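You operate a simulated robot arm through the tools that you are given. There is no shell and no other tool.

You run a simulated robot arm. Do the job below in one go: nothing can be reset, and whatever is moved stays where it is left.

JOB
Clamp the spare rotor arm, wet-sand the filler flat and prime that patch.
Fine: dampen the yellow block on the blue pad; primer by the blue brush; both back where they stood; clamp stays shut. Set down upright: blue brush. A coat counts when it lies all over at full strength: go over it till it gets no stronger. What is to be rubbed or washed off counts as gone when no trace of it is left.

It is judged by the outcome, as a careful person would: the job done as asked, and still so three seconds after it is handed in. It fails if anything else is knocked over, pushed out of place, dropped, spilled or broken.

ROBOT AND FRAMES
A 6-joint arm with a two-finger gripper, fixed in place. Base frame: the origin is on the floor under the middle of its stand, x ahead of it, y to its left, z up; the work surface is at about z = 700. Readings come in mm, degrees, newtons and seconds.
With the tool pointing down near the work surface it reaches from about 320 to 680 mm from the base axis. Its first joint turns from -166.0 to 166.0 degrees. Payload 3.18 kg.
The TCP is the grasp point between the finger pads, 30 mm short of the fingertips. In the tool frame z runs along the fingers and y along their closing line. The gripper opens to 144 mm; its body begins 103 mm behind the TCP.
Orientation is that of the tool frame in the base frame, as a unit quaternion [w, x, y, z]. With the fingers straight down and closing along the base's y, the tool's x points along the base's -x, its y along +y and its z along -z.

CONTROLS
- The arm moves only by the tool send_rows. Its argument "targets" is one flat list of numbers, 7 for each row, row after row: the shift along the base's x, y, z in mm, then the turn, a rotation vector about the base's x, y, z in degrees, then the finger opening in mm, from 0 to 144. In form: [tx, ty, tz, wx, wy, wz, grip, tx, ty, tz, wx, wy, wz, grip, ...]. A call has 1 to 20 rows; each row shifts and turns the commanded pose from where the row before left it. Each row takes 0.2 s and may step no farther than 50 mm and 8.6 degrees from the row before; otherwise, or with a gripper value out of range, the whole call is refused. A pose out of reach is approached as far as the arm can. The call stops where the force on the tool passes 90 N (or 10 N more than at its start, if that is more) or the arm is blocked; 0.2 s more then pass. The fingers move at their own pace (about 186.7 mm/s each) and stop on an object; they squeeze with about 33 N. The grip force told is the motor's: it shows also when the fingers shut on nothing. Time passes only in rows, and 0.2 s behind the last, so rows that do not move let the fingers close. The reply holds the time, the measured pose of the TCP, the force on the tool along the base axes, the opening and the grip force, in the units named above and with some noise, with the torque about the TCP (base axes, N m) and any sound that the robot's microphone picked up.
- Cameras (640 x 400 px; columns grow to the right, rows downward): "scene" is fixed at [404.9, 652.1, 1506.4]; the picture's right is [-0.68, 0.73, 0.00], its down [0.67, 0.63, -0.40] and it looks along [-0.29, -0.27, -0.92] (base axes); focal length 310 px, centre (320, 200). "wrist" rides on the gripper at [76, 16, -143] in the tool frame; the picture's right is [-0.21, 0.98, 0.00], its down [-0.84, -0.18, -0.51] and it looks along [-0.50, -0.11, 0.86] (tool axes); focal length 218 px, centre (320, 200). There is no depth. A picture from a camera that has moved, and an enlarged one, comes with that camera's place and axes in the base frame and with its lens. The place of the scene camera against the robot may be out by one fixed shift of up to 25 mm in any direction.
- grab_frame(camera): a new picture of that camera. No time passes.
- zoom(camera, box): a new picture of the part [left, top, right, bottom] of that camera's present view, enlarged. No time passes.
- finish_job(): hands the job in; it is judged then, once.

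Places have to be worked out from the pictures, the camera data and where the tool is seen. Open the gripper and draw the arm clear of the work before you hand the job in, unless the task says otherwise.

The tools are called after "Request:" by a JSON object that holds its "api" and its "payload". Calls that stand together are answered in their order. send_rows: Moves the arm, as the interface text tells. Its arguments: {"type":"object","properties":{"targets":{"type":"array","items":{"type":"number"}}},"required":["targets"]} The other tools are called the same way: grab_frame (camera) takes a picture; zoom (camera, box) takes an enlarged picture of a part of a camera's view; finish_job () hands the job in.

At the start:

```text
t: 0.0
ee_pos: [104.3, 343.4, 1021.1]
tool_rot: [0.0, 0.0, 1.0, 0.001]
force: [0.3, 0.2, -0.6]
moment: [0.04, -0.01, 0.0]
opening: 144.3
finger_force: 0.0
```

scene: 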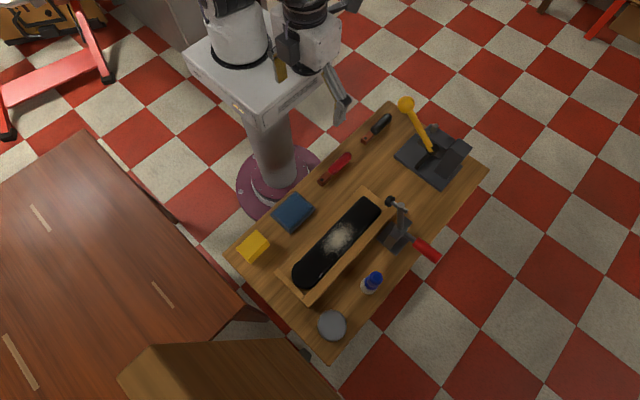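
wrist: 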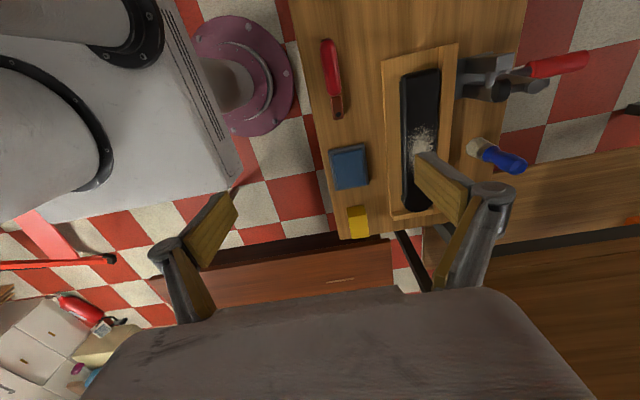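

I start by looking closer at the bench to identify each item before moving anything.

Request:
{"api": "zoom", "payload": {"camera": "scene", "box": [220, 90, 500, 265]}}

Request:
{"api": "zoom", "payload": {"camera": "scene", "box": [340, 170, 460, 245]}}

Request:
{"api": "zoom", "payload": {"camera": "scene", "box": [220, 180, 460, 360]}}

Request:
{"api": "zoom", "payload": {"camera": "wrist", "box": [300, 0, 640, 250]}}

```text
2.29 times, centred on (360, 178) of scene
camera zoom: at [404.9, 652.1, 1506.4], right [-0.68, 0.73, 0.0], down [0.67, 0.63, -0.4], along [-0.29, -0.27, -0.92], focal length 709 px, centre (229, 251)
```

zoom: 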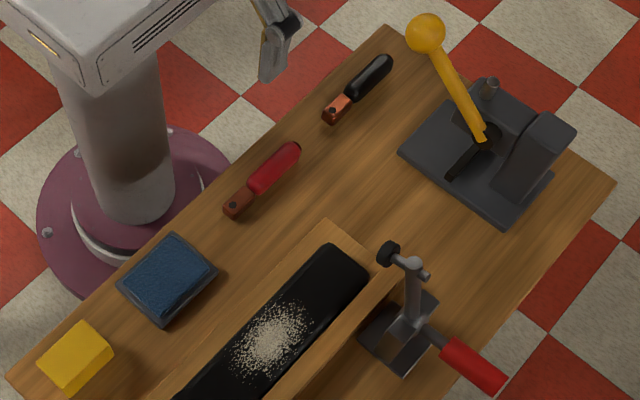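

```text
5.33 times, centred on (400, 208) of scene
camera zoom: at [404.9, 652.1, 1506.4], right [-0.68, 0.73, 0.0], down [0.67, 0.63, -0.4], along [-0.29, -0.27, -0.92], focal length 1655 px, centre (-107, 160)
```

zoom: 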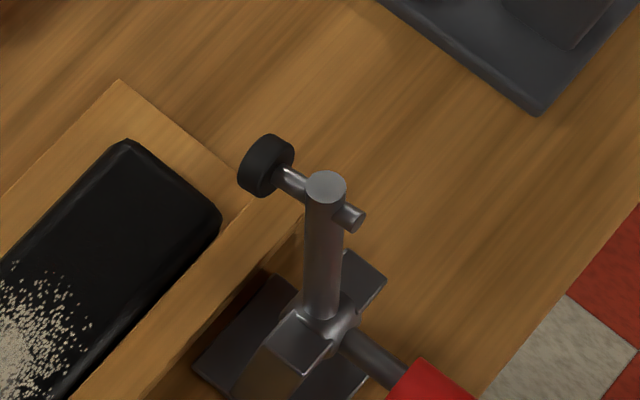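

```text
2.22 times, centred on (340, 270) of scene
camera zoom: at [404.9, 652.1, 1506.4], right [-0.68, 0.73, 0.0], down [0.67, 0.63, -0.4], along [-0.29, -0.27, -0.92], focal length 690 px, centre (276, 44)
```

zoom: 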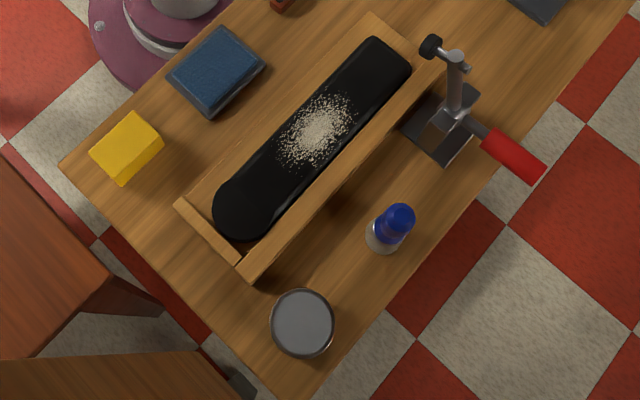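

```text
1.60 times, centred on (470, 125) of wrist
camera zoom: at [27.5, 358.3, 1162.6], right [0.21, 0.98, 0.0], down [0.84, -0.18, 0.51], along [0.5, -0.1, -0.86], focal length 349 px, centre (80, 320)
```

zoom: 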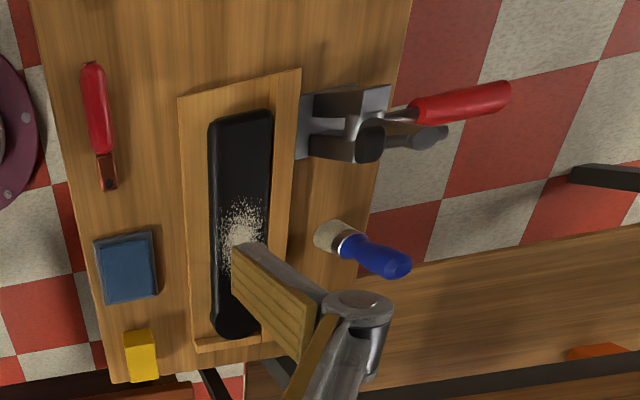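

The bench spans roughly x −270..430, y 343..715. The tray with the rotor arm lies along x at about (205, 530), the toggle clamp with the red handle is beside it, the blue brush is at about (240, 666), and a grey tin is at about (370, 660). I'll move the wrist camera over them at a safe height for a closer look.

Request:
{"api": "send_rows", "payload": {"targets": [5, 35, -10, 0, 0, 0, 144, 5, 35, -10, 0, 0, 0, 144, 5, 35, -10, 0, 0, 0, 144, 5, 35, -10, 0, 0, 0, 144, 5, 35, -10, 0, 0, 0, 144]}}

Request:
{"api": "grab_frame", "payload": {"camera": "wrist"}}

```text
t: 1.2
ee_pos: [125.7, 510.3, 960.5]
tool_rot: [0.001, 0.0, 1.0, 0.004]
force: [-1.0, 0.4, 0.1]
moment: [0.0, 0.0, -0.01]
opening: 144.0
finger_force: 0.0
out of reach, approached as far as the arm can: row 4, 5
```

```text
taken
camera wrist: at [49.8, 524.4, 1101.6], right [0.21, 0.98, 0.01], down [0.84, -0.18, 0.51], along [0.5, -0.1, -0.86], focal length 218 px, centre (320, 200)
```

wrist: 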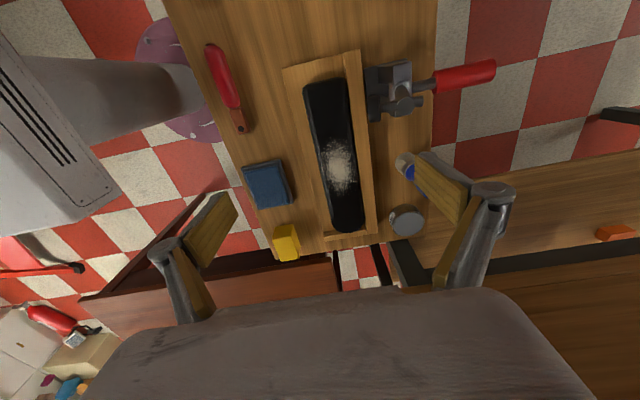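

The arm is near its outer reach at this height, so the tool can reach farther when lower or tilted. I zoom on the clamp, brush, tin and rotor arm from here.

Request:
{"api": "zoom", "payload": {"camera": "wrist", "box": [340, 40, 520, 150]}}

Request:
{"api": "zoom", "payload": {"camera": "wrist", "box": [280, 130, 460, 260]}}

Request:
{"api": "zoom", "payload": {"camera": "wrist", "box": [180, 30, 320, 270]}}

Request:
{"api": "zoom", "payload": {"camera": "scene", "box": [300, 250, 400, 350]}}

```text
3.56 times, centred on (430, 95) of wrist
camera zoom: at [49.8, 524.4, 1101.6], right [0.21, 0.98, 0.01], down [0.84, -0.18, 0.51], along [0.5, -0.1, -0.86], focal length 776 px, centre (-71, 573)
```

zoom: 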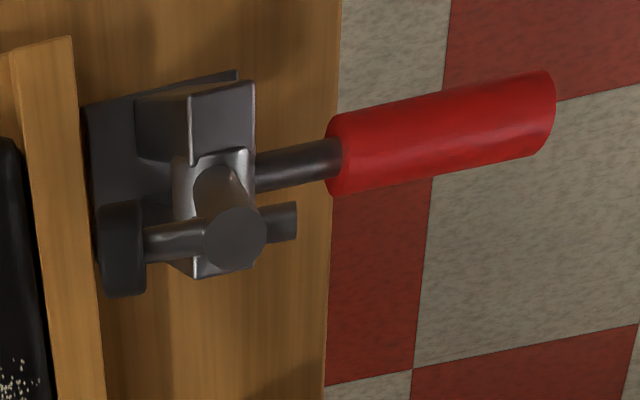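

```text
3.08 times, centred on (370, 195) of wrist
camera zoom: at [49.8, 524.4, 1101.6], right [0.21, 0.98, 0.01], down [0.84, -0.18, 0.51], along [0.5, -0.1, -0.86], focal length 672 px, centre (166, 215)
```

zoom: 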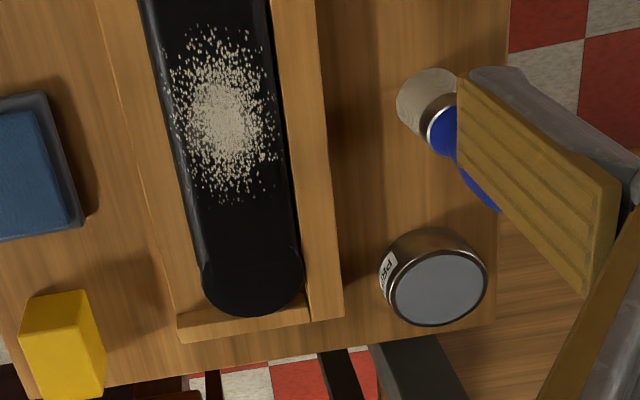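

```text
1.67 times, centred on (250, 150) of wrist
camera zoom: at [49.8, 524.4, 1101.6], right [0.21, 0.98, 0.01], down [0.84, -0.18, 0.51], along [0.5, -0.1, -0.86], focal length 364 px, centre (437, 283)
```

zoom: 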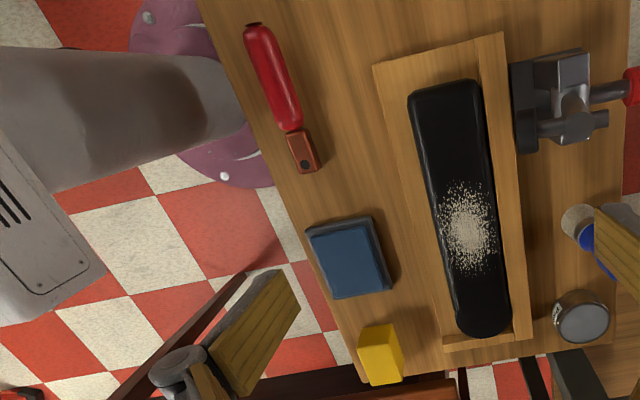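

```text
4.00 times, centred on (350, 300) of scene
camera zoom: at [404.9, 652.1, 1506.4], right [-0.68, 0.73, 0.0], down [0.67, 0.63, -0.4], along [-0.29, -0.27, -0.92], focal length 1241 px, centre (200, -200)
```

zoom: 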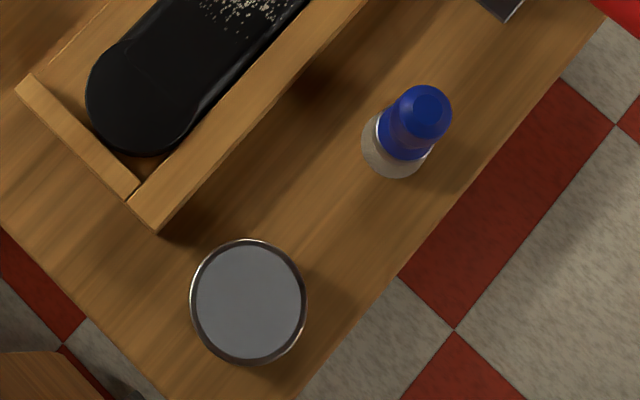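

The clamp arm stands upright at about (95, 603), its top near z 875. Its red handle is horizontal at x≈95, z≈772, y≈674–746, so the handle must swing up to vertical to bring the pad down onto the rotor arm. I draw back slightly and yaw the tool 90° so the fingers close along x and the camera looks outward.

Request:
{"api": "send_rows", "payload": {"targets": [-3, -6, 0, 0, 0, 8.2, 144, -3, -6, 0, 0, 0, 8.2, 144, -3, -6, 0, 0, 0, 8.2, 144, -3, -6, 0, 0, 0, 8.2, 144, -3, -6, 0, 0, 0, 8.2, 144, -3, -6, 0, 0, 0, 8.2, 144, -3, -6, 0, 0, 0, 8.2, 144, -3, -6, 0, 0, 0, 8.2, 144, -3, -6, 0, 0, 0, 8.2, 144, -3, -6, 0, 0, 0, 8.2, 144, 0, 0, 0, 0, 0, 8, 144]}}

Request:
{"api": "grab_frame", "payload": {"camera": "wrist"}}

```text
t: 3.6
ee_pos: [96.4, 447.9, 957.9]
tool_rot: [0.001, 0.708, -0.707, -0.002]
force: [-1.7, 0.0, -0.7]
moment: [-0.02, 0.01, -0.02]
opening: 143.9
finger_force: 0.1
```

```text
taken
camera wrist: at [81.1, 372.3, 1098.8], right [-0.98, 0.21, 0.0], down [0.18, 0.84, 0.51], along [0.1, 0.5, -0.86], focal length 218 px, centre (320, 200)
```

wrist: 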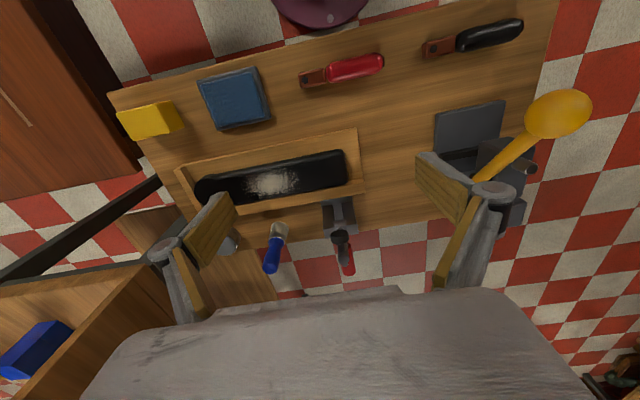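

The yaw worked and the tray, clamp and brush are in view. I zoom on the clamp and the other items to refine positions.

Request:
{"api": "zoom", "payload": {"camera": "wrist", "box": [260, 140, 420, 280]}}

Request:
{"api": "zoom", "payload": {"camera": "wrist", "box": [100, 50, 380, 225]}}

Request:
{"api": "zoom", "payload": {"camera": "scene", "box": [370, 180, 450, 270]}}

```text
2.86 times, centred on (340, 210) of wrist
camera zoom: at [81.1, 372.3, 1098.8], right [-0.98, 0.21, 0.0], down [0.18, 0.84, 0.51], along [0.1, 0.5, -0.86], focal length 624 px, centre (263, 171)
```

zoom: 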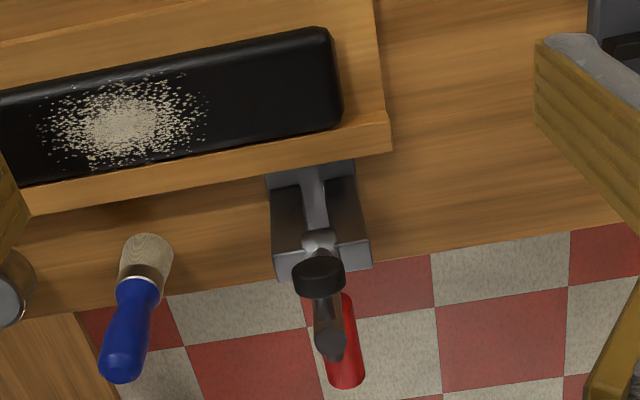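

```text
2.29 times, centred on (240, 138) of wrist
camera zoom: at [81.1, 372.3, 1098.8], right [-0.98, 0.21, 0.0], down [0.18, 0.84, 0.51], along [0.1, 0.5, -0.86], focal length 499 px, centre (503, 343)
```

zoom: 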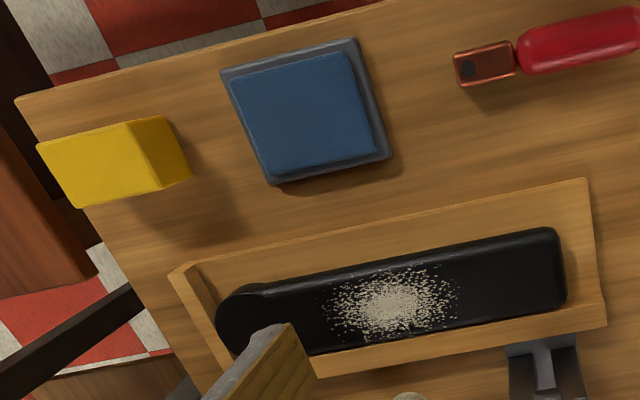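

```text
4.44 times, centred on (410, 225) of scene
camera zoom: at [404.9, 652.1, 1506.4], right [-0.68, 0.73, 0.0], down [0.67, 0.63, -0.4], along [-0.29, -0.27, -0.92], focal length 1379 px, centre (-80, 89)
```

zoom: 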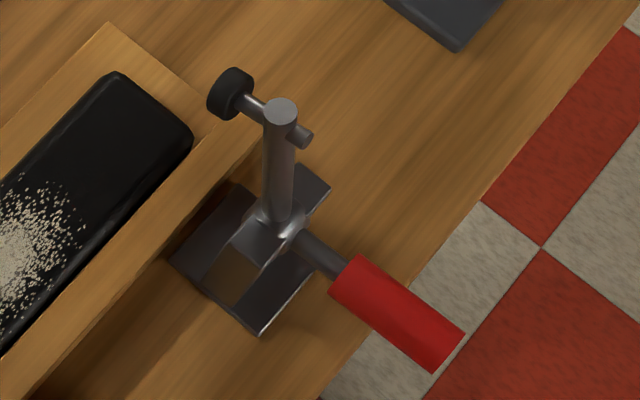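

From the rays the clamp is one L-shaped lever hinged near (95, 620, 770): arm top ~z 875, spindle at z≈855 running y 570–621. I'll straddle the arm with open fingers (closing along y) and push it from behind toward −y. First I rotate the tool back and go to a pose just short of the clamp.

Request:
{"api": "send_rows", "payload": {"targets": [0, 4, 0, 0, 0, -8.2, 144, 0, 4, 0, 0, 0, -8.2, 144, 0, 4, 0, 0, 0, -8.2, 144, 0, 4, 0, 0, 0, -8.2, 144, 0, 4, 0, 0, 0, -8.2, 144, 0, 4, 0, 0, 0, -8.2, 144, 0, 4, 0, 0, 0, -8.2, 144, 0, 4, 0, 0, 0, -8.2, 144, 0, 4, 0, 0, 0, -8.2, 144, 0, 4, 0, 0, 0, -8.2, 144, 0, 4, 0, 0, 0, -8, 144, 0, 10, -10, 0, 0, 0, 144]}}

Request:
{"api": "grab_frame", "payload": {"camera": "wrist"}}

```text
t: 6.2
ee_pos: [97.3, 503.5, 946.4]
tool_rot: [0.0, 0.001, 1.0, 0.002]
force: [0.9, -0.2, 0.6]
moment: [0.0, 0.01, 0.01]
opening: 143.9
finger_force: 0.0
```

```text
taken
camera wrist: at [19.7, 518.6, 1087.6], right [0.21, 0.98, 0.0], down [0.84, -0.18, 0.51], along [0.5, -0.1, -0.86], focal length 218 px, centre (320, 200)
```

wrist: 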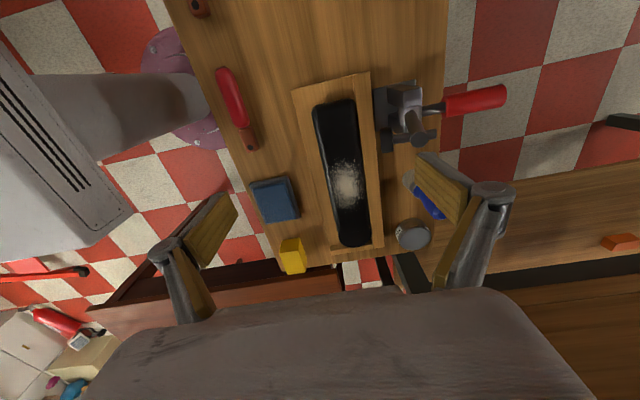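

I zoom on the clamp from this pose to confirm the arm's x and y before descending around it.

Request:
{"api": "zoom", "payload": {"camera": "wrist", "box": [360, 60, 520, 160]}}

```text
4.00 times, centred on (440, 110) of wrist
camera zoom: at [19.7, 518.6, 1087.6], right [0.21, 0.98, 0.0], down [0.84, -0.18, 0.51], along [0.5, -0.1, -0.86], focal length 873 px, centre (-160, 560)
```

zoom: 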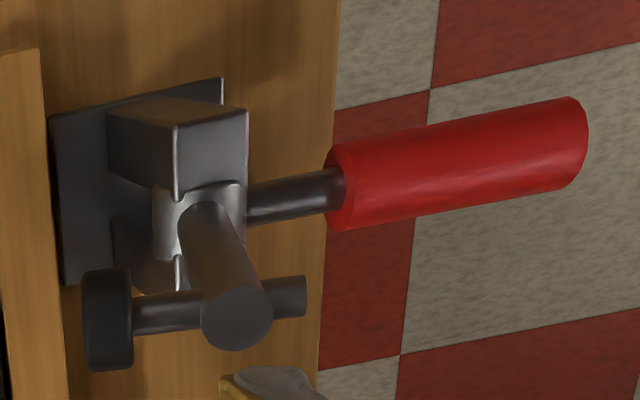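

The arm top is at about (96, 600, 878), the hinge near (96, 628, 768), so the arm leans slightly toward −y. I descend with open fingers straddling it in y, then narrow to 80 mm.

Request:
{"api": "send_rows", "payload": {"targets": [0, 28, -16, 0, 0, 0, 144, 0, 27, -15, 0, 0, 0, 144, 0, 12, -30, 0, 0, 0, 144, 0, 15, -25, 0, 0, 0, 144, 0, 10, -15, 0, 0, 0, 144]}}

Request:
{"api": "grab_frame", "payload": {"camera": "wrist"}}

Request:
{"api": "zoom", "payload": {"camera": "scene", "box": [320, 120, 480, 270]}}

```text
t: 7.4
ee_pos: [95.6, 594.8, 844.5]
tool_rot: [0.0, 0.001, 1.0, 0.002]
force: [0.4, -0.2, -0.2]
moment: [0.01, -0.01, -0.03]
opening: 144.0
finger_force: 0.1
```

```text
taken
camera wrist: at [20.0, 610.4, 986.5], right [0.21, 0.98, 0.0], down [0.84, -0.18, 0.51], along [0.5, -0.1, -0.86], focal length 218 px, centre (320, 200)
```

wrist: 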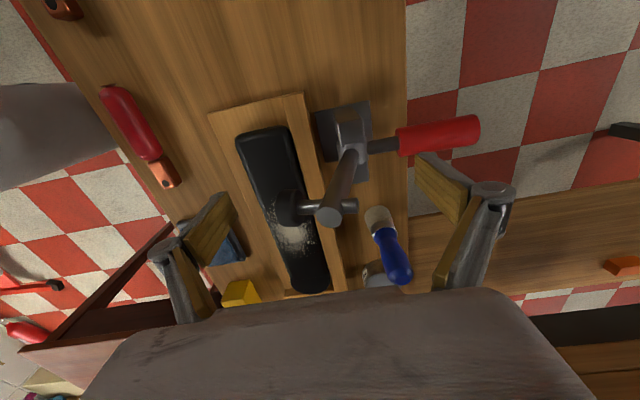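

```text
2.67 times, centred on (400, 195) of scene
camera zoom: at [404.9, 652.1, 1506.4], right [-0.68, 0.73, 0.0], down [0.67, 0.63, -0.4], along [-0.29, -0.27, -0.92], focal length 828 px, centre (107, 213)
```

zoom: 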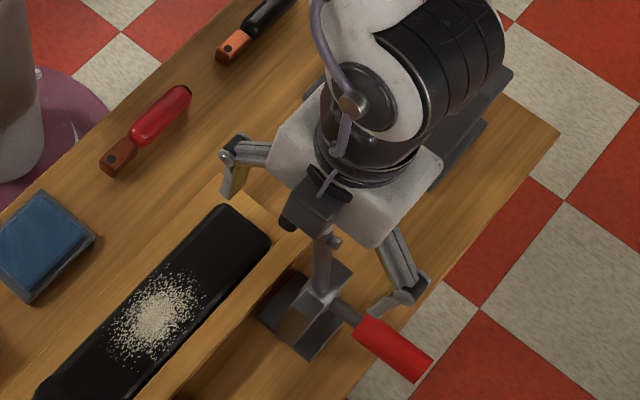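

The fingers straddle the clamp arm as planned. I lower a little more, narrow the opening to 80 mm and let it settle.

Request:
{"api": "send_rows", "payload": {"targets": [-2, 3, -14, 0, 0, 0, 110, 0, 0, 0, 0, 0, 0, 82, 0, 0, 0, 0, 0, 0, 82]}}

Request:
{"api": "grab_frame", "payload": {"camera": "wrist"}}

```text
t: 8.2
ee_pos: [96.3, 599.3, 831.9]
tool_rot: [0.0, 0.001, 1.0, 0.002]
force: [-0.5, -0.3, 0.0]
moment: [-0.03, -0.01, 0.0]
opening: 82.0
finger_force: 0.1
```

```text
taken
camera wrist: at [19.3, 613.6, 973.3], right [0.21, 0.98, 0.0], down [0.84, -0.18, 0.51], along [0.5, -0.1, -0.86], focal length 218 px, centre (320, 200)
```

wrist: 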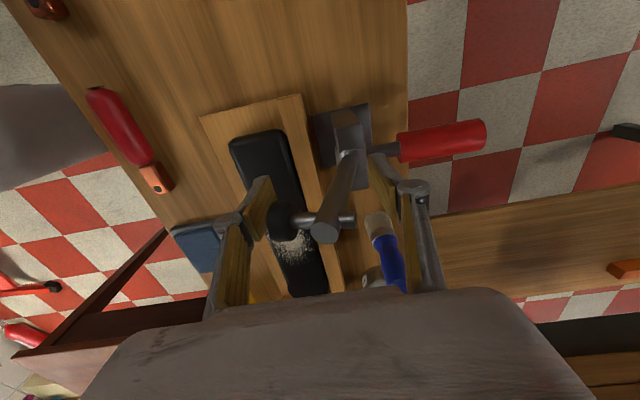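

The arm and spindle sit between the two fingers with clearance. Now I push toward −y in small steps and watch the force.

Request:
{"api": "send_rows", "payload": {"targets": [0, -8, 0, 0, 0, 0, 82, 0, -8, 0, 0, 0, 0, 82, 0, -8, 0, 0, 0, 0, 82, 0, -8, 0, 0, 0, 0, 82, 0, -8, 0, 0, 0, 0, 82]}}

Request:
{"api": "grab_frame", "payload": {"camera": "wrist"}}

```text
t: 9.4
ee_pos: [95.3, 559.0, 832.9]
tool_rot: [0.0, 0.0, 1.0, 0.002]
force: [0.2, 6.4, 2.6]
moment: [0.33, -0.01, 0.0]
opening: 86.5
finger_force: 3.6
```

```text
taken
camera wrist: at [18.4, 573.5, 973.9], right [0.21, 0.98, 0.0], down [0.84, -0.18, 0.51], along [0.5, -0.1, -0.86], focal length 218 px, centre (320, 200)
```

wrist: 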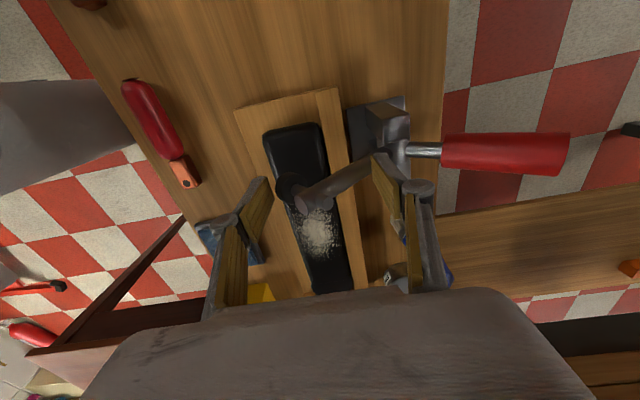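

The clamp arm is swinging over with about 6 N and the handle is rising. I continue pushing toward −y.

Request:
{"api": "send_rows", "payload": {"targets": [0, -8, 0, 0, 0, 0, 82, 0, -8, 0, 0, 0, 0, 82, 0, -8, 0, 0, 0, 0, 82, 0, -8, 0, 0, 0, 0, 82, 0, -8, 0, 0, 0, 0, 82]}}

Request:
{"api": "grab_frame", "payload": {"camera": "wrist"}}

Request:
{"api": "zoom", "payload": {"camera": "scene", "box": [320, 120, 480, 270]}}

```text
t: 10.6
ee_pos: [96.0, 518.5, 830.6]
tool_rot: [0.0, -0.001, 1.0, 0.001]
force: [0.3, 1.3, 2.0]
moment: [0.11, 0.0, 0.0]
opening: 83.2
finger_force: 0.1
```

```text
taken
camera wrist: at [19.2, 533.6, 973.0], right [0.21, 0.98, 0.0], down [0.84, -0.18, 0.51], along [0.5, -0.1, -0.86], focal length 218 px, centre (320, 200)
```

wrist: 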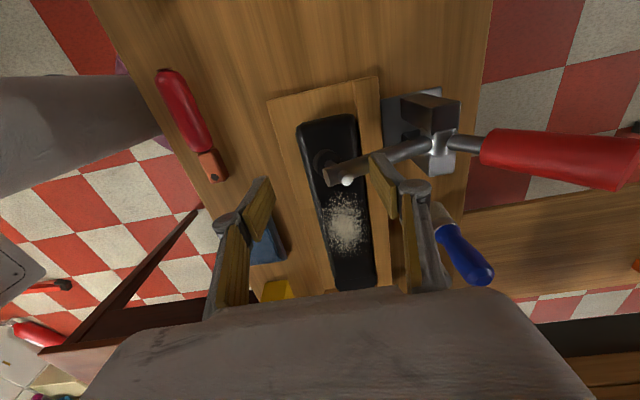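

```text
2.67 times, centred on (400, 195) of scene
camera zoom: at [404.9, 652.1, 1506.4], right [-0.68, 0.73, 0.0], down [0.67, 0.63, -0.4], along [-0.29, -0.27, -0.92], focal length 828 px, centre (107, 213)
```

zoom: 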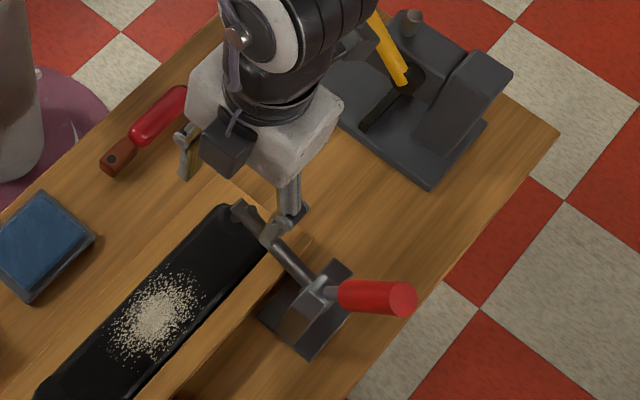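

The arm is about two-thirds over with its pad above the rotor arm. I lift clear, close the fingers, and position above the arm to press it down the rest of the way.

Request:
{"api": "send_rows", "payload": {"targets": [0, 0, 25, 0, 0, 0, 60, 0, 10, 25, 0, 0, 0, 20, 0, 15, 0, 0, 0, 0, 0, 0, 18, 0, 0, 0, 0, 0, 0, 0, 0, 0, 0, 0, 0]}}

Request:
{"api": "grab_frame", "payload": {"camera": "wrist"}}

Request:
{"api": "zoom", "payload": {"camera": "scene", "box": [320, 120, 480, 270]}}

```text
t: 11.8
ee_pos: [95.4, 562.7, 881.0]
tool_rot: [0.001, 0.0, 1.0, 0.002]
force: [0.3, 0.9, 0.1]
moment: [-0.01, -0.02, 0.01]
opening: 0.0
finger_force: 30.9
```

```text
taken
camera wrist: at [18.1, 576.3, 1022.7], right [0.21, 0.98, 0.0], down [0.84, -0.18, 0.51], along [0.5, -0.1, -0.86], focal length 218 px, centre (320, 200)
```

wrist: 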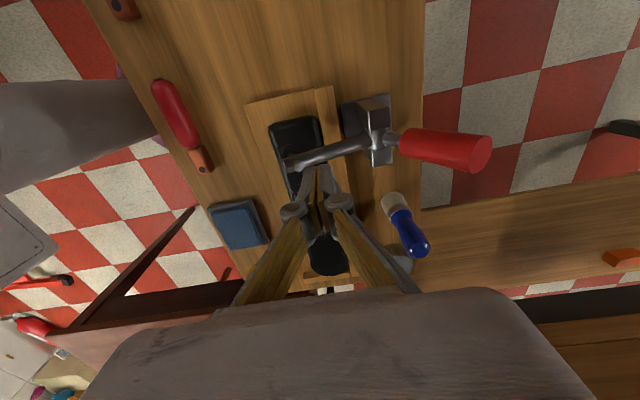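

```text
2.67 times, centred on (400, 195) of scene
camera zoom: at [404.9, 652.1, 1506.4], right [-0.68, 0.73, 0.0], down [0.67, 0.63, -0.4], along [-0.29, -0.27, -0.92], focal length 828 px, centre (107, 213)
```

zoom: 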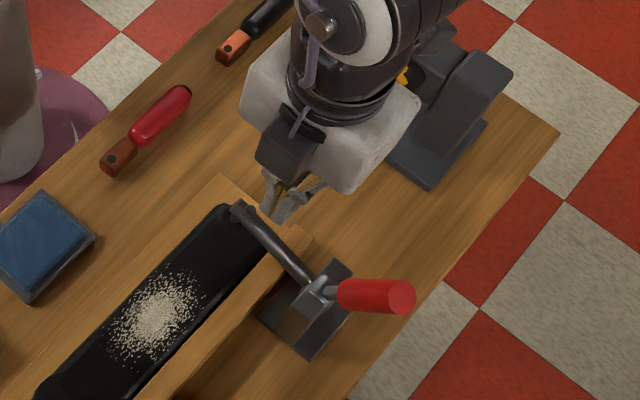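

The arm stays at about 16° above horizontal. I press straight down on it with the closed fingertips in gradually smaller steps.

Request:
{"api": "send_rows", "payload": {"targets": [0, 0, -20, 0, 0, 0, 0, 0, 0, -20, 0, 0, 0, 0, 0, 0, -10, 0, 0, 0, 0, 0, 0, -6, 0, 0, 0, 0, 0, 0, -5, 0, 0, 0, 0]}}

Request:
{"api": "zoom", "payload": {"camera": "scene", "box": [320, 120, 480, 270]}}

```text
t: 13.0
ee_pos: [95.1, 561.1, 820.0]
tool_rot: [0.0, 0.0, 1.0, 0.002]
force: [-0.1, 1.0, 0.4]
moment: [0.01, -0.02, 0.02]
opening: 0.0
finger_force: 30.9
```

```text
2.67 times, centred on (400, 195) of scene
camera zoom: at [404.9, 652.1, 1506.4], right [-0.68, 0.73, 0.0], down [0.67, 0.63, -0.4], along [-0.29, -0.27, -0.92], focal length 828 px, centre (107, 213)
```

zoom: 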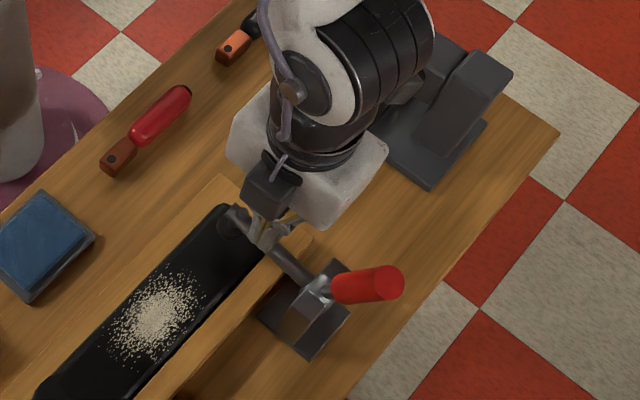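

The handle is now nearly upright and the arm moved a bit with little force. I keep pressing in 4 mm steps until the pad bears.

Request:
{"api": "send_rows", "payload": {"targets": [0, 0, -4, 0, 0, 0, 0, 0, 0, -4, 0, 0, 0, 0, 0, 0, -4, 0, 0, 0, 0]}}

Request:
{"api": "zoom", "payload": {"camera": "scene", "box": [320, 120, 480, 270]}}

Request:
{"api": "grab_frame", "payload": {"camera": "wrist"}}

```text
t: 13.8
ee_pos: [96.3, 561.2, 807.2]
tool_rot: [0.0, 0.0, 1.0, 0.001]
force: [-0.6, 0.4, 0.0]
moment: [0.02, -0.03, 0.01]
opening: 0.0
finger_force: 30.6
```

```text
2.67 times, centred on (400, 195) of scene
camera zoom: at [404.9, 652.1, 1506.4], right [-0.68, 0.73, 0.0], down [0.67, 0.63, -0.4], along [-0.29, -0.27, -0.92], focal length 828 px, centre (107, 213)
```

zoom: 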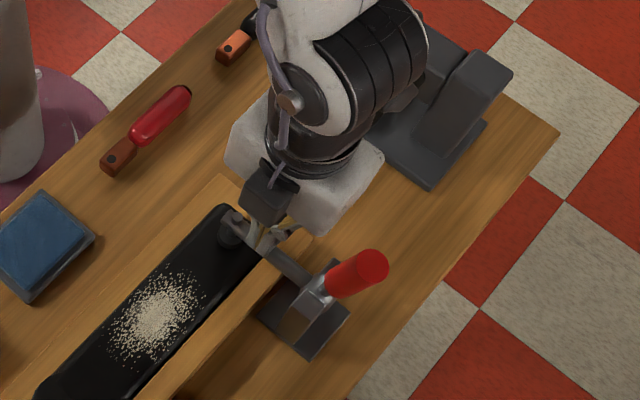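

```text
taken
camera wrist: at [18.8, 576.3, 949.7], right [0.21, 0.98, 0.0], down [0.84, -0.18, 0.51], along [0.5, -0.1, -0.86], focal length 218 px, centre (320, 200)
```

wrist: 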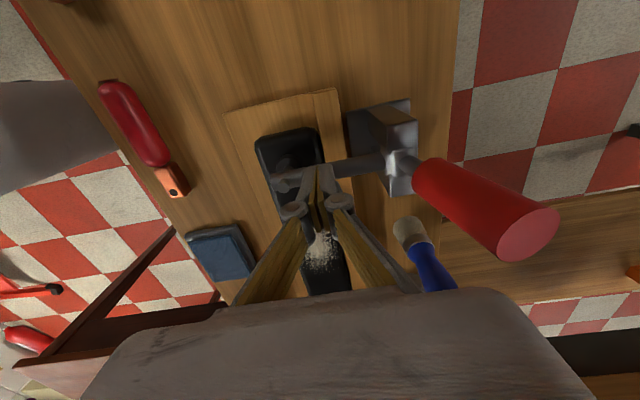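

Still moving freely; the handle is more upright now. Continue pressing in small steps.

Request:
{"api": "send_rows", "payload": {"targets": [0, 0, -3, 0, 0, 0, 0, 0, 0, -3, 0, 0, 0, 0, 0, 0, -3, 0, 0, 0, 0]}}

Request:
{"api": "zoom", "payload": {"camera": "scene", "box": [320, 120, 480, 270]}}

Request:
{"api": "zoom", "payload": {"camera": "wrist", "box": [220, 80, 420, 280]}}

```text
t: 14.7
ee_pos: [95.7, 561.9, 807.0]
tool_rot: [0.001, 0.001, 1.0, 0.002]
force: [-1.6, -10.8, 22.1]
moment: [-0.31, 0.07, 0.01]
opening: 5.9
finger_force: 30.6
stopped in row 3: the force on the tool passed its limit at 92 N (the readings are from after the stop); the commanded pose is now the measured one
```

```text
2.67 times, centred on (400, 195) of scene
camera zoom: at [404.9, 652.1, 1506.4], right [-0.68, 0.73, 0.0], down [0.67, 0.63, -0.4], along [-0.29, -0.27, -0.92], focal length 828 px, centre (107, 213)
```

zoom: 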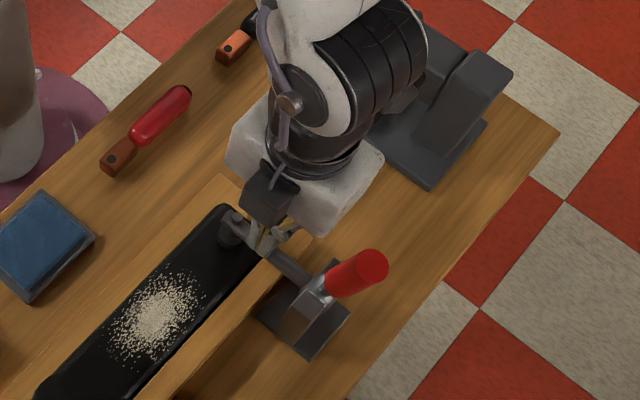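

```text
2.00 times, centred on (320, 180) of wrist
camera zoom: at [18.6, 576.7, 948.3], right [0.21, 0.98, 0.01], down [0.84, -0.18, 0.51], along [0.5, -0.1, -0.86], focal length 436 px, centre (320, 240)
```

zoom: 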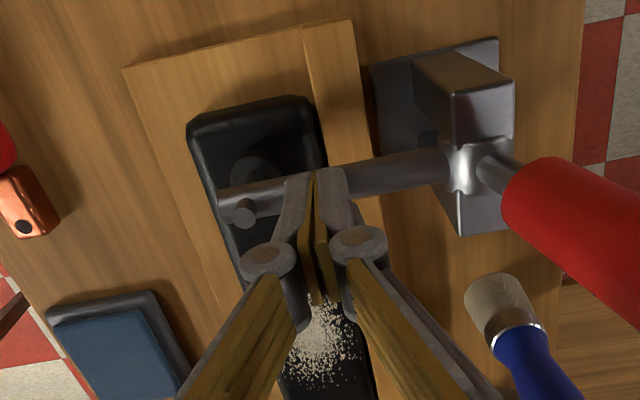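

The push stopped at 92 N with the handle no longer moving; the arm looks horizontal (tip near z≈771), so the pad bears on the rotor arm. I lift off and check that it stays shut.

Request:
{"api": "send_rows", "payload": {"targets": [0, 0, 10, 0, 0, 0, 0, 0, 0, 25, 0, 0, 0, 0, 0, -20, 40, 0, 0, 0, 0, 0, -40, 30, 0, 0, 0, 0, 0, 0, 0, 0, 0, 0, 0]}}

Request:
{"api": "zoom", "payload": {"camera": "scene", "box": [320, 120, 480, 270]}}

Request:
{"api": "grab_frame", "payload": {"camera": "wrist"}}

```text
t: 15.9
ee_pos: [100.2, 503.6, 909.9]
tool_rot: [0.0, 0.001, 1.0, 0.002]
force: [-0.2, 0.6, 0.1]
moment: [-0.01, -0.03, -0.03]
opening: 0.0
finger_force: 30.6
```

```text
2.67 times, centred on (400, 195) of scene
camera zoom: at [404.9, 652.1, 1506.4], right [-0.68, 0.73, 0.0], down [0.67, 0.63, -0.4], along [-0.29, -0.27, -0.92], focal length 828 px, centre (107, 213)
```

zoom: 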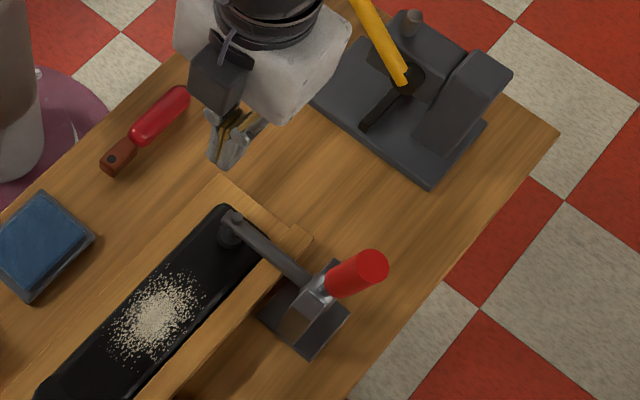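

```text
taken
camera wrist: at [23.6, 517.7, 1050.6], right [0.21, 0.98, 0.01], down [0.84, -0.18, 0.51], along [0.5, -0.1, -0.86], focal length 218 px, centre (320, 200)
```

wrist: 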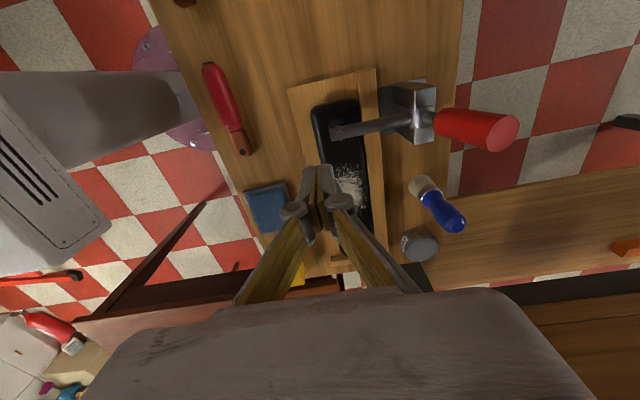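

The clamp holds its closed position after release. I zoom in to check that the pad actually touches the rotor arm.

Request:
{"api": "zoom", "payload": {"camera": "wrist", "box": [280, 60, 540, 220]}}

Request:
{"api": "zoom", "payload": {"camera": "scene", "box": [350, 180, 430, 240]}}

```text
2.46 times, centred on (410, 140) of wrist
camera zoom: at [23.6, 517.7, 1050.6], right [0.21, 0.98, 0.01], down [0.84, -0.18, 0.51], along [0.5, -0.1, -0.86], focal length 537 px, centre (98, 348)
```

zoom: 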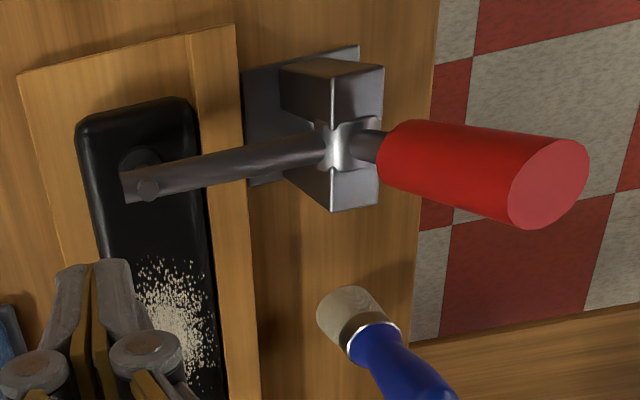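

```text
6.67 times, centred on (390, 210) of scene
camera zoom: at [404.9, 652.1, 1506.4], right [-0.68, 0.73, 0.0], down [0.67, 0.63, -0.4], along [-0.29, -0.27, -0.92], focal length 2069 px, centre (-147, 133)
```

zoom: 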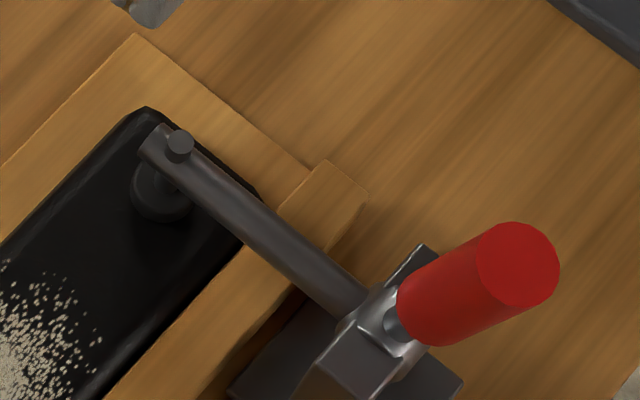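

The pad sits on the rotor arm and the clamp stays closed. The yellow block computes to about x 333–396, y 364–406, z 700–745, and the filler spans about x 150–261, y 498–558 at z≈733. I move above the block to look at it closely.

Request:
{"api": "send_rows", "payload": {"targets": [42, -19, -2, 0, 0, 0, 0, 42, -19, -5, 0, 0, 0, 40, 42, -19, -5, 0, 0, 0, 100, 42, -19, -5, 0, 0, 0, 100, 42, -19, -5, 0, 0, 0, 100, 42, -19, -5, 0, 0, 0, 100]}}

Request:
{"api": "grab_frame", "payload": {"camera": "wrist"}}

```text
t: 17.3
ee_pos: [348.1, 387.3, 881.0]
tool_rot: [0.0, -0.001, 1.0, 0.002]
force: [0.5, 0.4, -1.2]
moment: [-0.01, 0.0, 0.01]
opening: 100.1
finger_force: 0.0
```

```text
taken
camera wrist: at [270.7, 401.5, 1022.8], right [0.21, 0.98, 0.01], down [0.84, -0.18, 0.51], along [0.5, -0.1, -0.86], focal length 218 px, centre (320, 200)
```

wrist: 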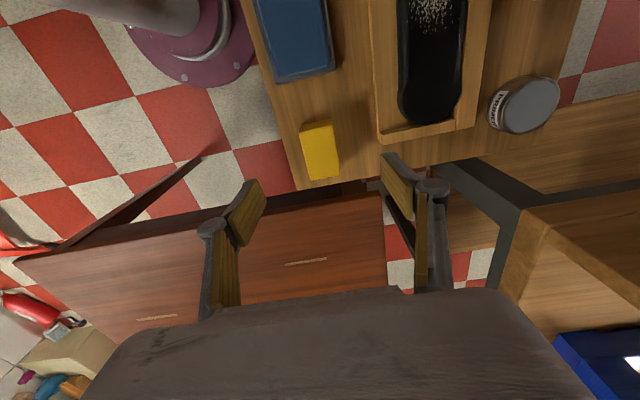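

I zoom on the block to pin its edges.

Request:
{"api": "zoom", "payload": {"camera": "wrist", "box": [250, 80, 410, 200]}}

Request:
{"api": "zoom", "payload": {"camera": "wrist", "box": [360, 0, 580, 150]}}

```text
3.33 times, centred on (330, 140) of wrist
camera zoom: at [270.7, 401.5, 1022.8], right [0.21, 0.98, 0.01], down [0.84, -0.18, 0.51], along [0.5, -0.1, -0.86], focal length 728 px, centre (287, 400)
```

zoom: 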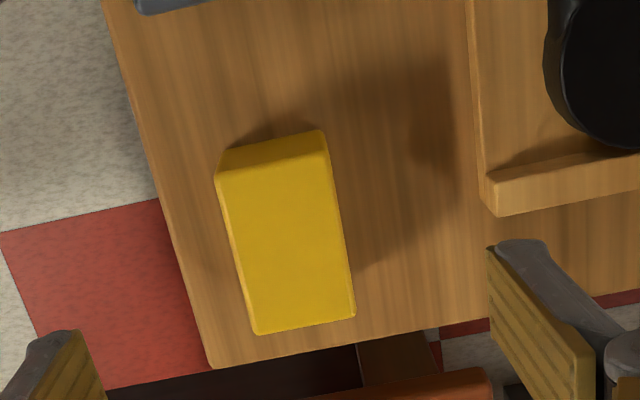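

```text
2.67 times, centred on (470, 75) of wrist
camera zoom: at [270.7, 401.5, 1022.8], right [0.21, 0.98, 0.01], down [0.84, -0.18, 0.51], along [0.5, -0.1, -0.86], focal length 582 px, centre (-80, 533)
```

zoom: 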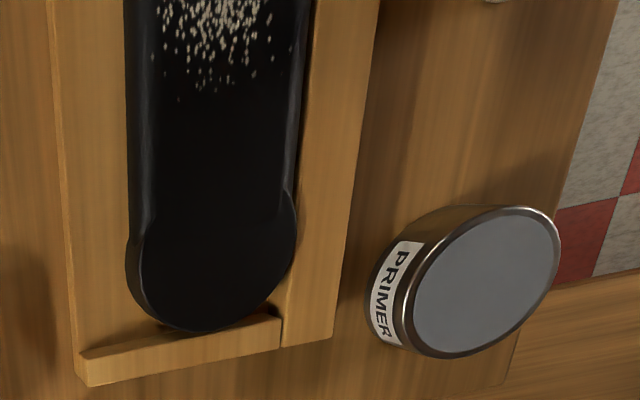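

The block's top is about x 331–398, y 362–404, z 745. The tin is labelled PRIMER and is open, full of grey paint. I descend over the block with the fingers along y so the tips stop about 13 mm above the bench.

Request:
{"api": "send_rows", "payload": {"targets": [8, -2, -45, 0, 0, 0, 100, 8, -2, -45, 0, 0, 0, 100, 0, 0, -25, 0, 0, 0, 100]}}

Request:
{"api": "grab_frame", "payload": {"camera": "wrist"}}

```text
t: 18.1
ee_pos: [364.3, 384.1, 766.0]
tool_rot: [0.001, 0.0, 1.0, 0.003]
force: [0.3, 1.6, -0.3]
moment: [0.01, -0.02, -0.02]
opening: 100.1
finger_force: 0.0
```

```text
taken
camera wrist: at [288.0, 399.1, 908.8], right [0.21, 0.98, 0.01], down [0.84, -0.18, 0.51], along [0.5, -0.1, -0.86], focal length 218 px, centre (320, 200)
```

wrist: 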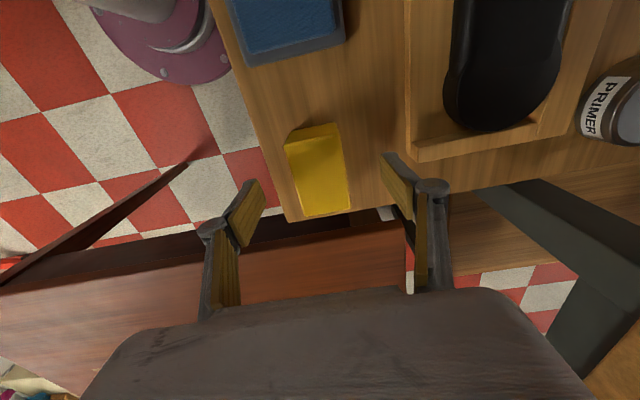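

The block is centred under the fingers. I descend to grasp height and close.

Request:
{"api": "send_rows", "payload": {"targets": [0, 0, -13, 0, 0, 0, 100, 0, 0, -10, 0, 0, 0, 100, 0, 0, 0, 0, 0, 0, 60, 0, 0, 0, 0, 0, 0, 30, 0, 0, 0, 0, 0, 0, 30, 0, 0, 0, 0, 0, 0, 30]}}

Request:
{"api": "grab_frame", "payload": {"camera": "wrist"}}

```text
t: 19.5
ee_pos: [364.8, 383.3, 744.0]
tool_rot: [0.001, 0.0, 1.0, 0.002]
force: [-0.4, 0.7, -1.2]
moment: [0.0, 0.0, 0.04]
opening: 44.0
finger_force: 33.2
```

```text
taken
camera wrist: at [286.9, 398.6, 886.1], right [0.21, 0.98, 0.01], down [0.84, -0.18, 0.51], along [0.5, -0.1, -0.86], focal length 218 px, centre (320, 200)
```

wrist: 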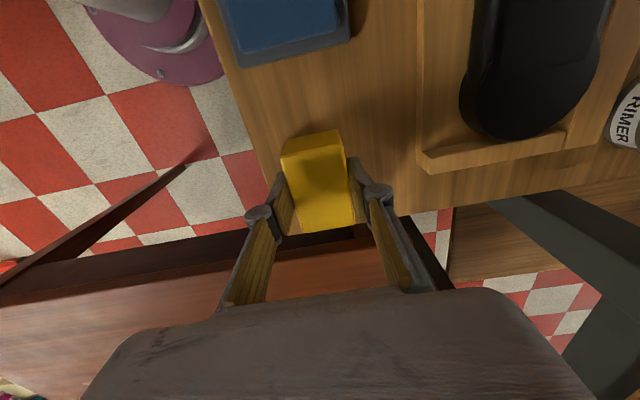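

Block gripped (44 mm wide, 33 N); its home is TCP (364.8, 383.3, 744). I lift it and carry it above the blue pad, whose centre I compute at about (227, 387).

Request:
{"api": "send_rows", "payload": {"targets": [0, 0, 15, 0, 0, 0, 30, 0, 0, 45, 0, 0, 0, 30, -34, 1, 0, 0, 0, 0, 30, -34, 1, 0, 0, 0, 0, 30, -35, 1, 0, 0, 0, 0, 30, -35, 1, 0, 0, 0, 0, 30]}}

Request:
{"api": "grab_frame", "payload": {"camera": "wrist"}}

Request:
{"api": "grab_frame", "payload": {"camera": "scene"}}

```text
t: 20.9
ee_pos: [227.1, 387.7, 805.0]
tool_rot: [0.001, -0.001, 1.0, 0.003]
force: [1.3, -0.8, -1.2]
moment: [0.02, 0.0, -0.03]
opening: 44.3
finger_force: 33.6
```

```text
taken
camera wrist: at [149.4, 402.3, 946.9], right [0.21, 0.98, 0.01], down [0.84, -0.18, 0.51], along [0.5, -0.1, -0.86], focal length 218 px, centre (320, 200)
```

wrist: 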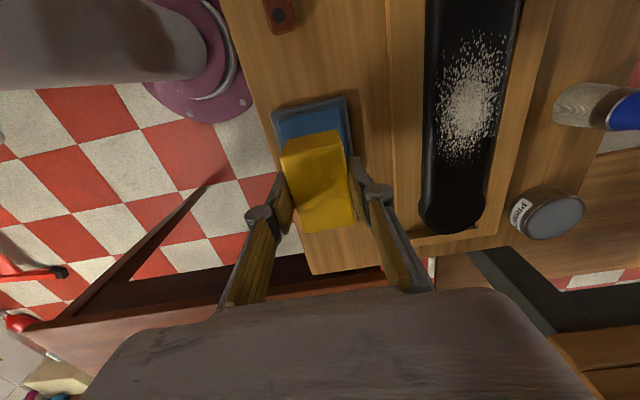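

```text
taken
```

scene: 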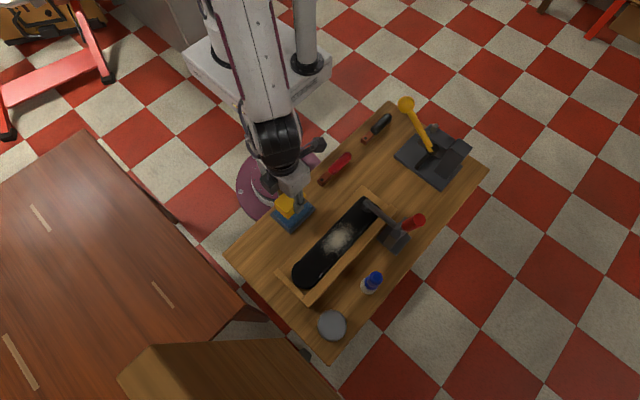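

The pad is under the block. I descend in shrinking steps until the block presses on the pad.

Request:
{"api": "send_rows", "payload": {"targets": [0, 0, -25, 0, 0, 0, 30, 0, 0, -10, 0, 0, 0, 30, 0, 0, -5, 0, 0, 0, 30, 0, 0, -4, 0, 0, 0, 30, 0, 0, -3, 0, 0, 0, 30]}}

```text
t: 22.1
ee_pos: [225.7, 388.5, 758.4]
tool_rot: [0.001, 0.0, 1.0, 0.003]
force: [-0.8, -4.8, 23.1]
moment: [-0.17, 0.08, -0.02]
opening: 44.1
finger_force: 33.7
```

Contact: 23 N at z 758. I dwell and make a small rub on the pad so the block's face takes up water.

Request:
{"api": "send_rows", "payload": {"targets": [0, 0, 0, 0, 0, 0, 30, 8, 0, 0, 0, 0, 0, 30, -8, 0, 0, 0, 0, 0, 30, -8, 0, 0, 0, 0, 0, 30, 8, 0, 0, 0, 0, 0, 30, 0, 0, 0, 0, 0, 0, 30, 0, 0, 0, 0, 0, 0, 30, 0, 0, 0, 0, 0, 0, 30]}}

Request:
{"api": "grab_frame", "payload": {"camera": "wrist"}}

```text
t: 23.9
ee_pos: [223.9, 386.9, 758.2]
tool_rot: [0.001, 0.0, 1.0, 0.002]
force: [-0.7, -2.2, 1.9]
moment: [0.03, -0.04, -0.01]
opening: 44.2
finger_force: 33.4
```

```text
taken
camera wrist: at [147.4, 401.8, 899.6], right [0.21, 0.98, 0.01], down [0.84, -0.18, 0.51], along [0.5, -0.1, -0.86], focal length 218 px, centre (320, 200)
```

wrist: 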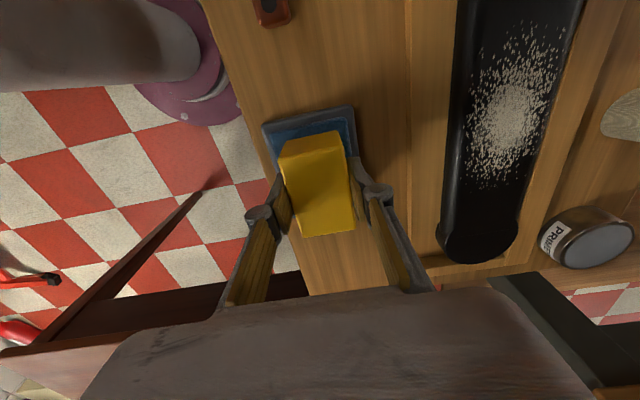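

The block's colour looks slightly darker. The force relaxed to about 2 N, so I press once more and dwell to make sure it is damp.

Request:
{"api": "send_rows", "payload": {"targets": [0, 0, -2, 0, 0, 0, 30, 0, 0, 0, 0, 0, 0, 30, 0, 0, -1, 0, 0, 0, 30, 0, 0, 0, 0, 0, 0, 30, 0, 0, 0, 0, 0, 0, 30]}}

Request:
{"api": "zoom", "payload": {"camera": "wrist", "box": [220, 80, 420, 260]}}

Request:
{"api": "zoom", "payload": {"camera": "scene", "box": [260, 180, 340, 240]}}

```text
t: 25.1
ee_pos: [224.3, 387.6, 755.0]
tool_rot: [0.001, 0.0, 1.0, 0.003]
force: [1.0, -11.6, 21.8]
moment: [-0.44, 0.05, 0.05]
opening: 43.9
finger_force: 32.8
```

```text
2.22 times, centred on (320, 170) of wrist
camera zoom: at [147.4, 402.5, 896.5], right [0.21, 0.98, 0.01], down [0.84, -0.18, 0.51], along [0.5, -0.1, -0.86], focal length 485 px, centre (320, 267)
```

zoom: 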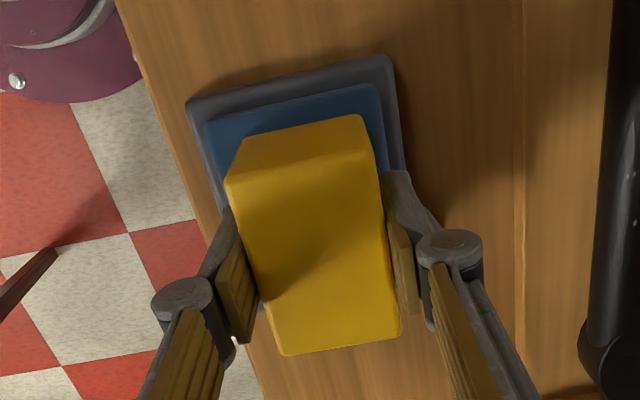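

```text
6.67 times, centred on (300, 210) of scene
camera zoom: at [404.9, 652.1, 1506.4], right [-0.68, 0.73, 0.0], down [0.67, 0.63, -0.4], along [-0.29, -0.27, -0.92], focal length 2069 px, centre (453, 133)
```

zoom: 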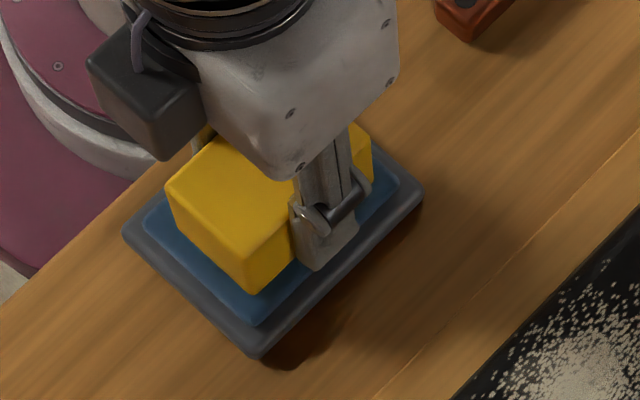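

The block is pressed well on the pad with 22 N. I lift it and carry it above the filler at about (206, 528).

Request:
{"api": "send_rows", "payload": {"targets": [0, 0, 25, 0, 0, 0, 30, 0, 0, 35, 0, 0, 0, 30, -4, 35, 0, 0, 0, 0, 30, -4, 35, 0, 0, 0, 0, 30, -4, 35, 0, 0, 0, 0, 30, -6, 35, 0, 0, 0, 0, 30]}}

Request:
{"api": "grab_frame", "payload": {"camera": "wrist"}}

Request:
{"api": "zoom", "payload": {"camera": "scene", "box": [260, 160, 440, 310]}}

```text
t: 26.5
ee_pos: [207.7, 527.5, 815.4]
tool_rot: [0.001, -0.001, 1.0, 0.003]
force: [-0.3, 0.6, -0.3]
moment: [-0.03, -0.01, 0.0]
opening: 43.9
finger_force: 32.5
```

```text
taken
camera wrist: at [130.9, 542.2, 956.8], right [0.21, 0.98, 0.01], down [0.84, -0.18, 0.51], along [0.5, -0.1, -0.86], focal length 218 px, centre (320, 200)
```

wrist: 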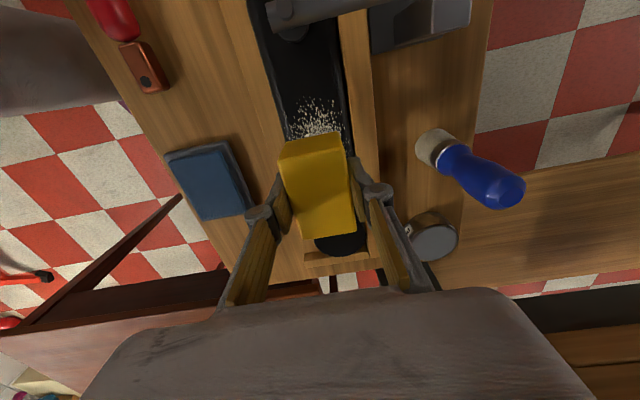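

```text
2.67 times, centred on (350, 235) of scene
camera zoom: at [404.9, 652.1, 1506.4], right [-0.68, 0.73, 0.0], down [0.67, 0.63, -0.4], along [-0.29, -0.27, -0.92], focal length 828 px, centre (240, 107)
```

zoom: 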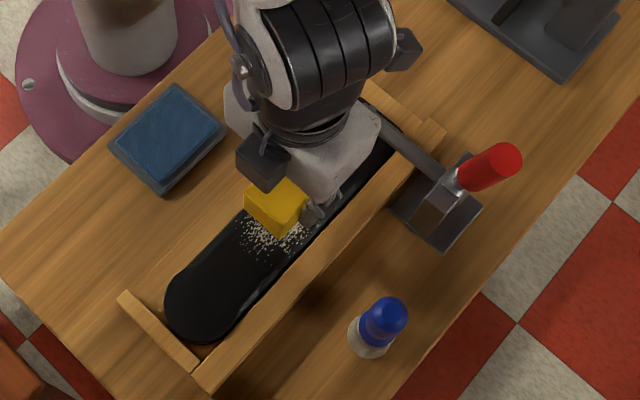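

The block is over the filler. I lower it until it touches the rotor arm surface.

Request:
{"api": "send_rows", "payload": {"targets": [0, 0, -18, 0, 0, 0, 30, 0, 0, -8, 0, 0, 0, 30, 0, 0, -5, 0, 0, 0, 30, 0, 0, -4, 0, 0, 0, 30, 0, 0, -3, 0, 0, 0, 30]}}

```text
t: 27.7
ee_pos: [206.8, 529.4, 776.5]
tool_rot: [0.001, 0.0, 1.0, 0.004]
force: [-0.4, 0.0, -0.5]
moment: [-0.02, -0.02, 0.04]
opening: 44.2
finger_force: 33.2
```

No contact yet at z 776.5; I continue down in 2 mm steps.

Request:
{"api": "send_rows", "payload": {"targets": [0, 0, -2, 0, 0, 0, 30, 0, 0, -2, 0, 0, 0, 30, 0, 0, -2, 0, 0, 0, 30]}}

```text
t: 28.5
ee_pos: [207.3, 528.1, 771.6]
tool_rot: [0.001, 0.0, 1.0, 0.003]
force: [0.8, -2.0, 8.0]
moment: [-0.22, 0.13, 0.06]
opening: 44.1
finger_force: 33.1
```

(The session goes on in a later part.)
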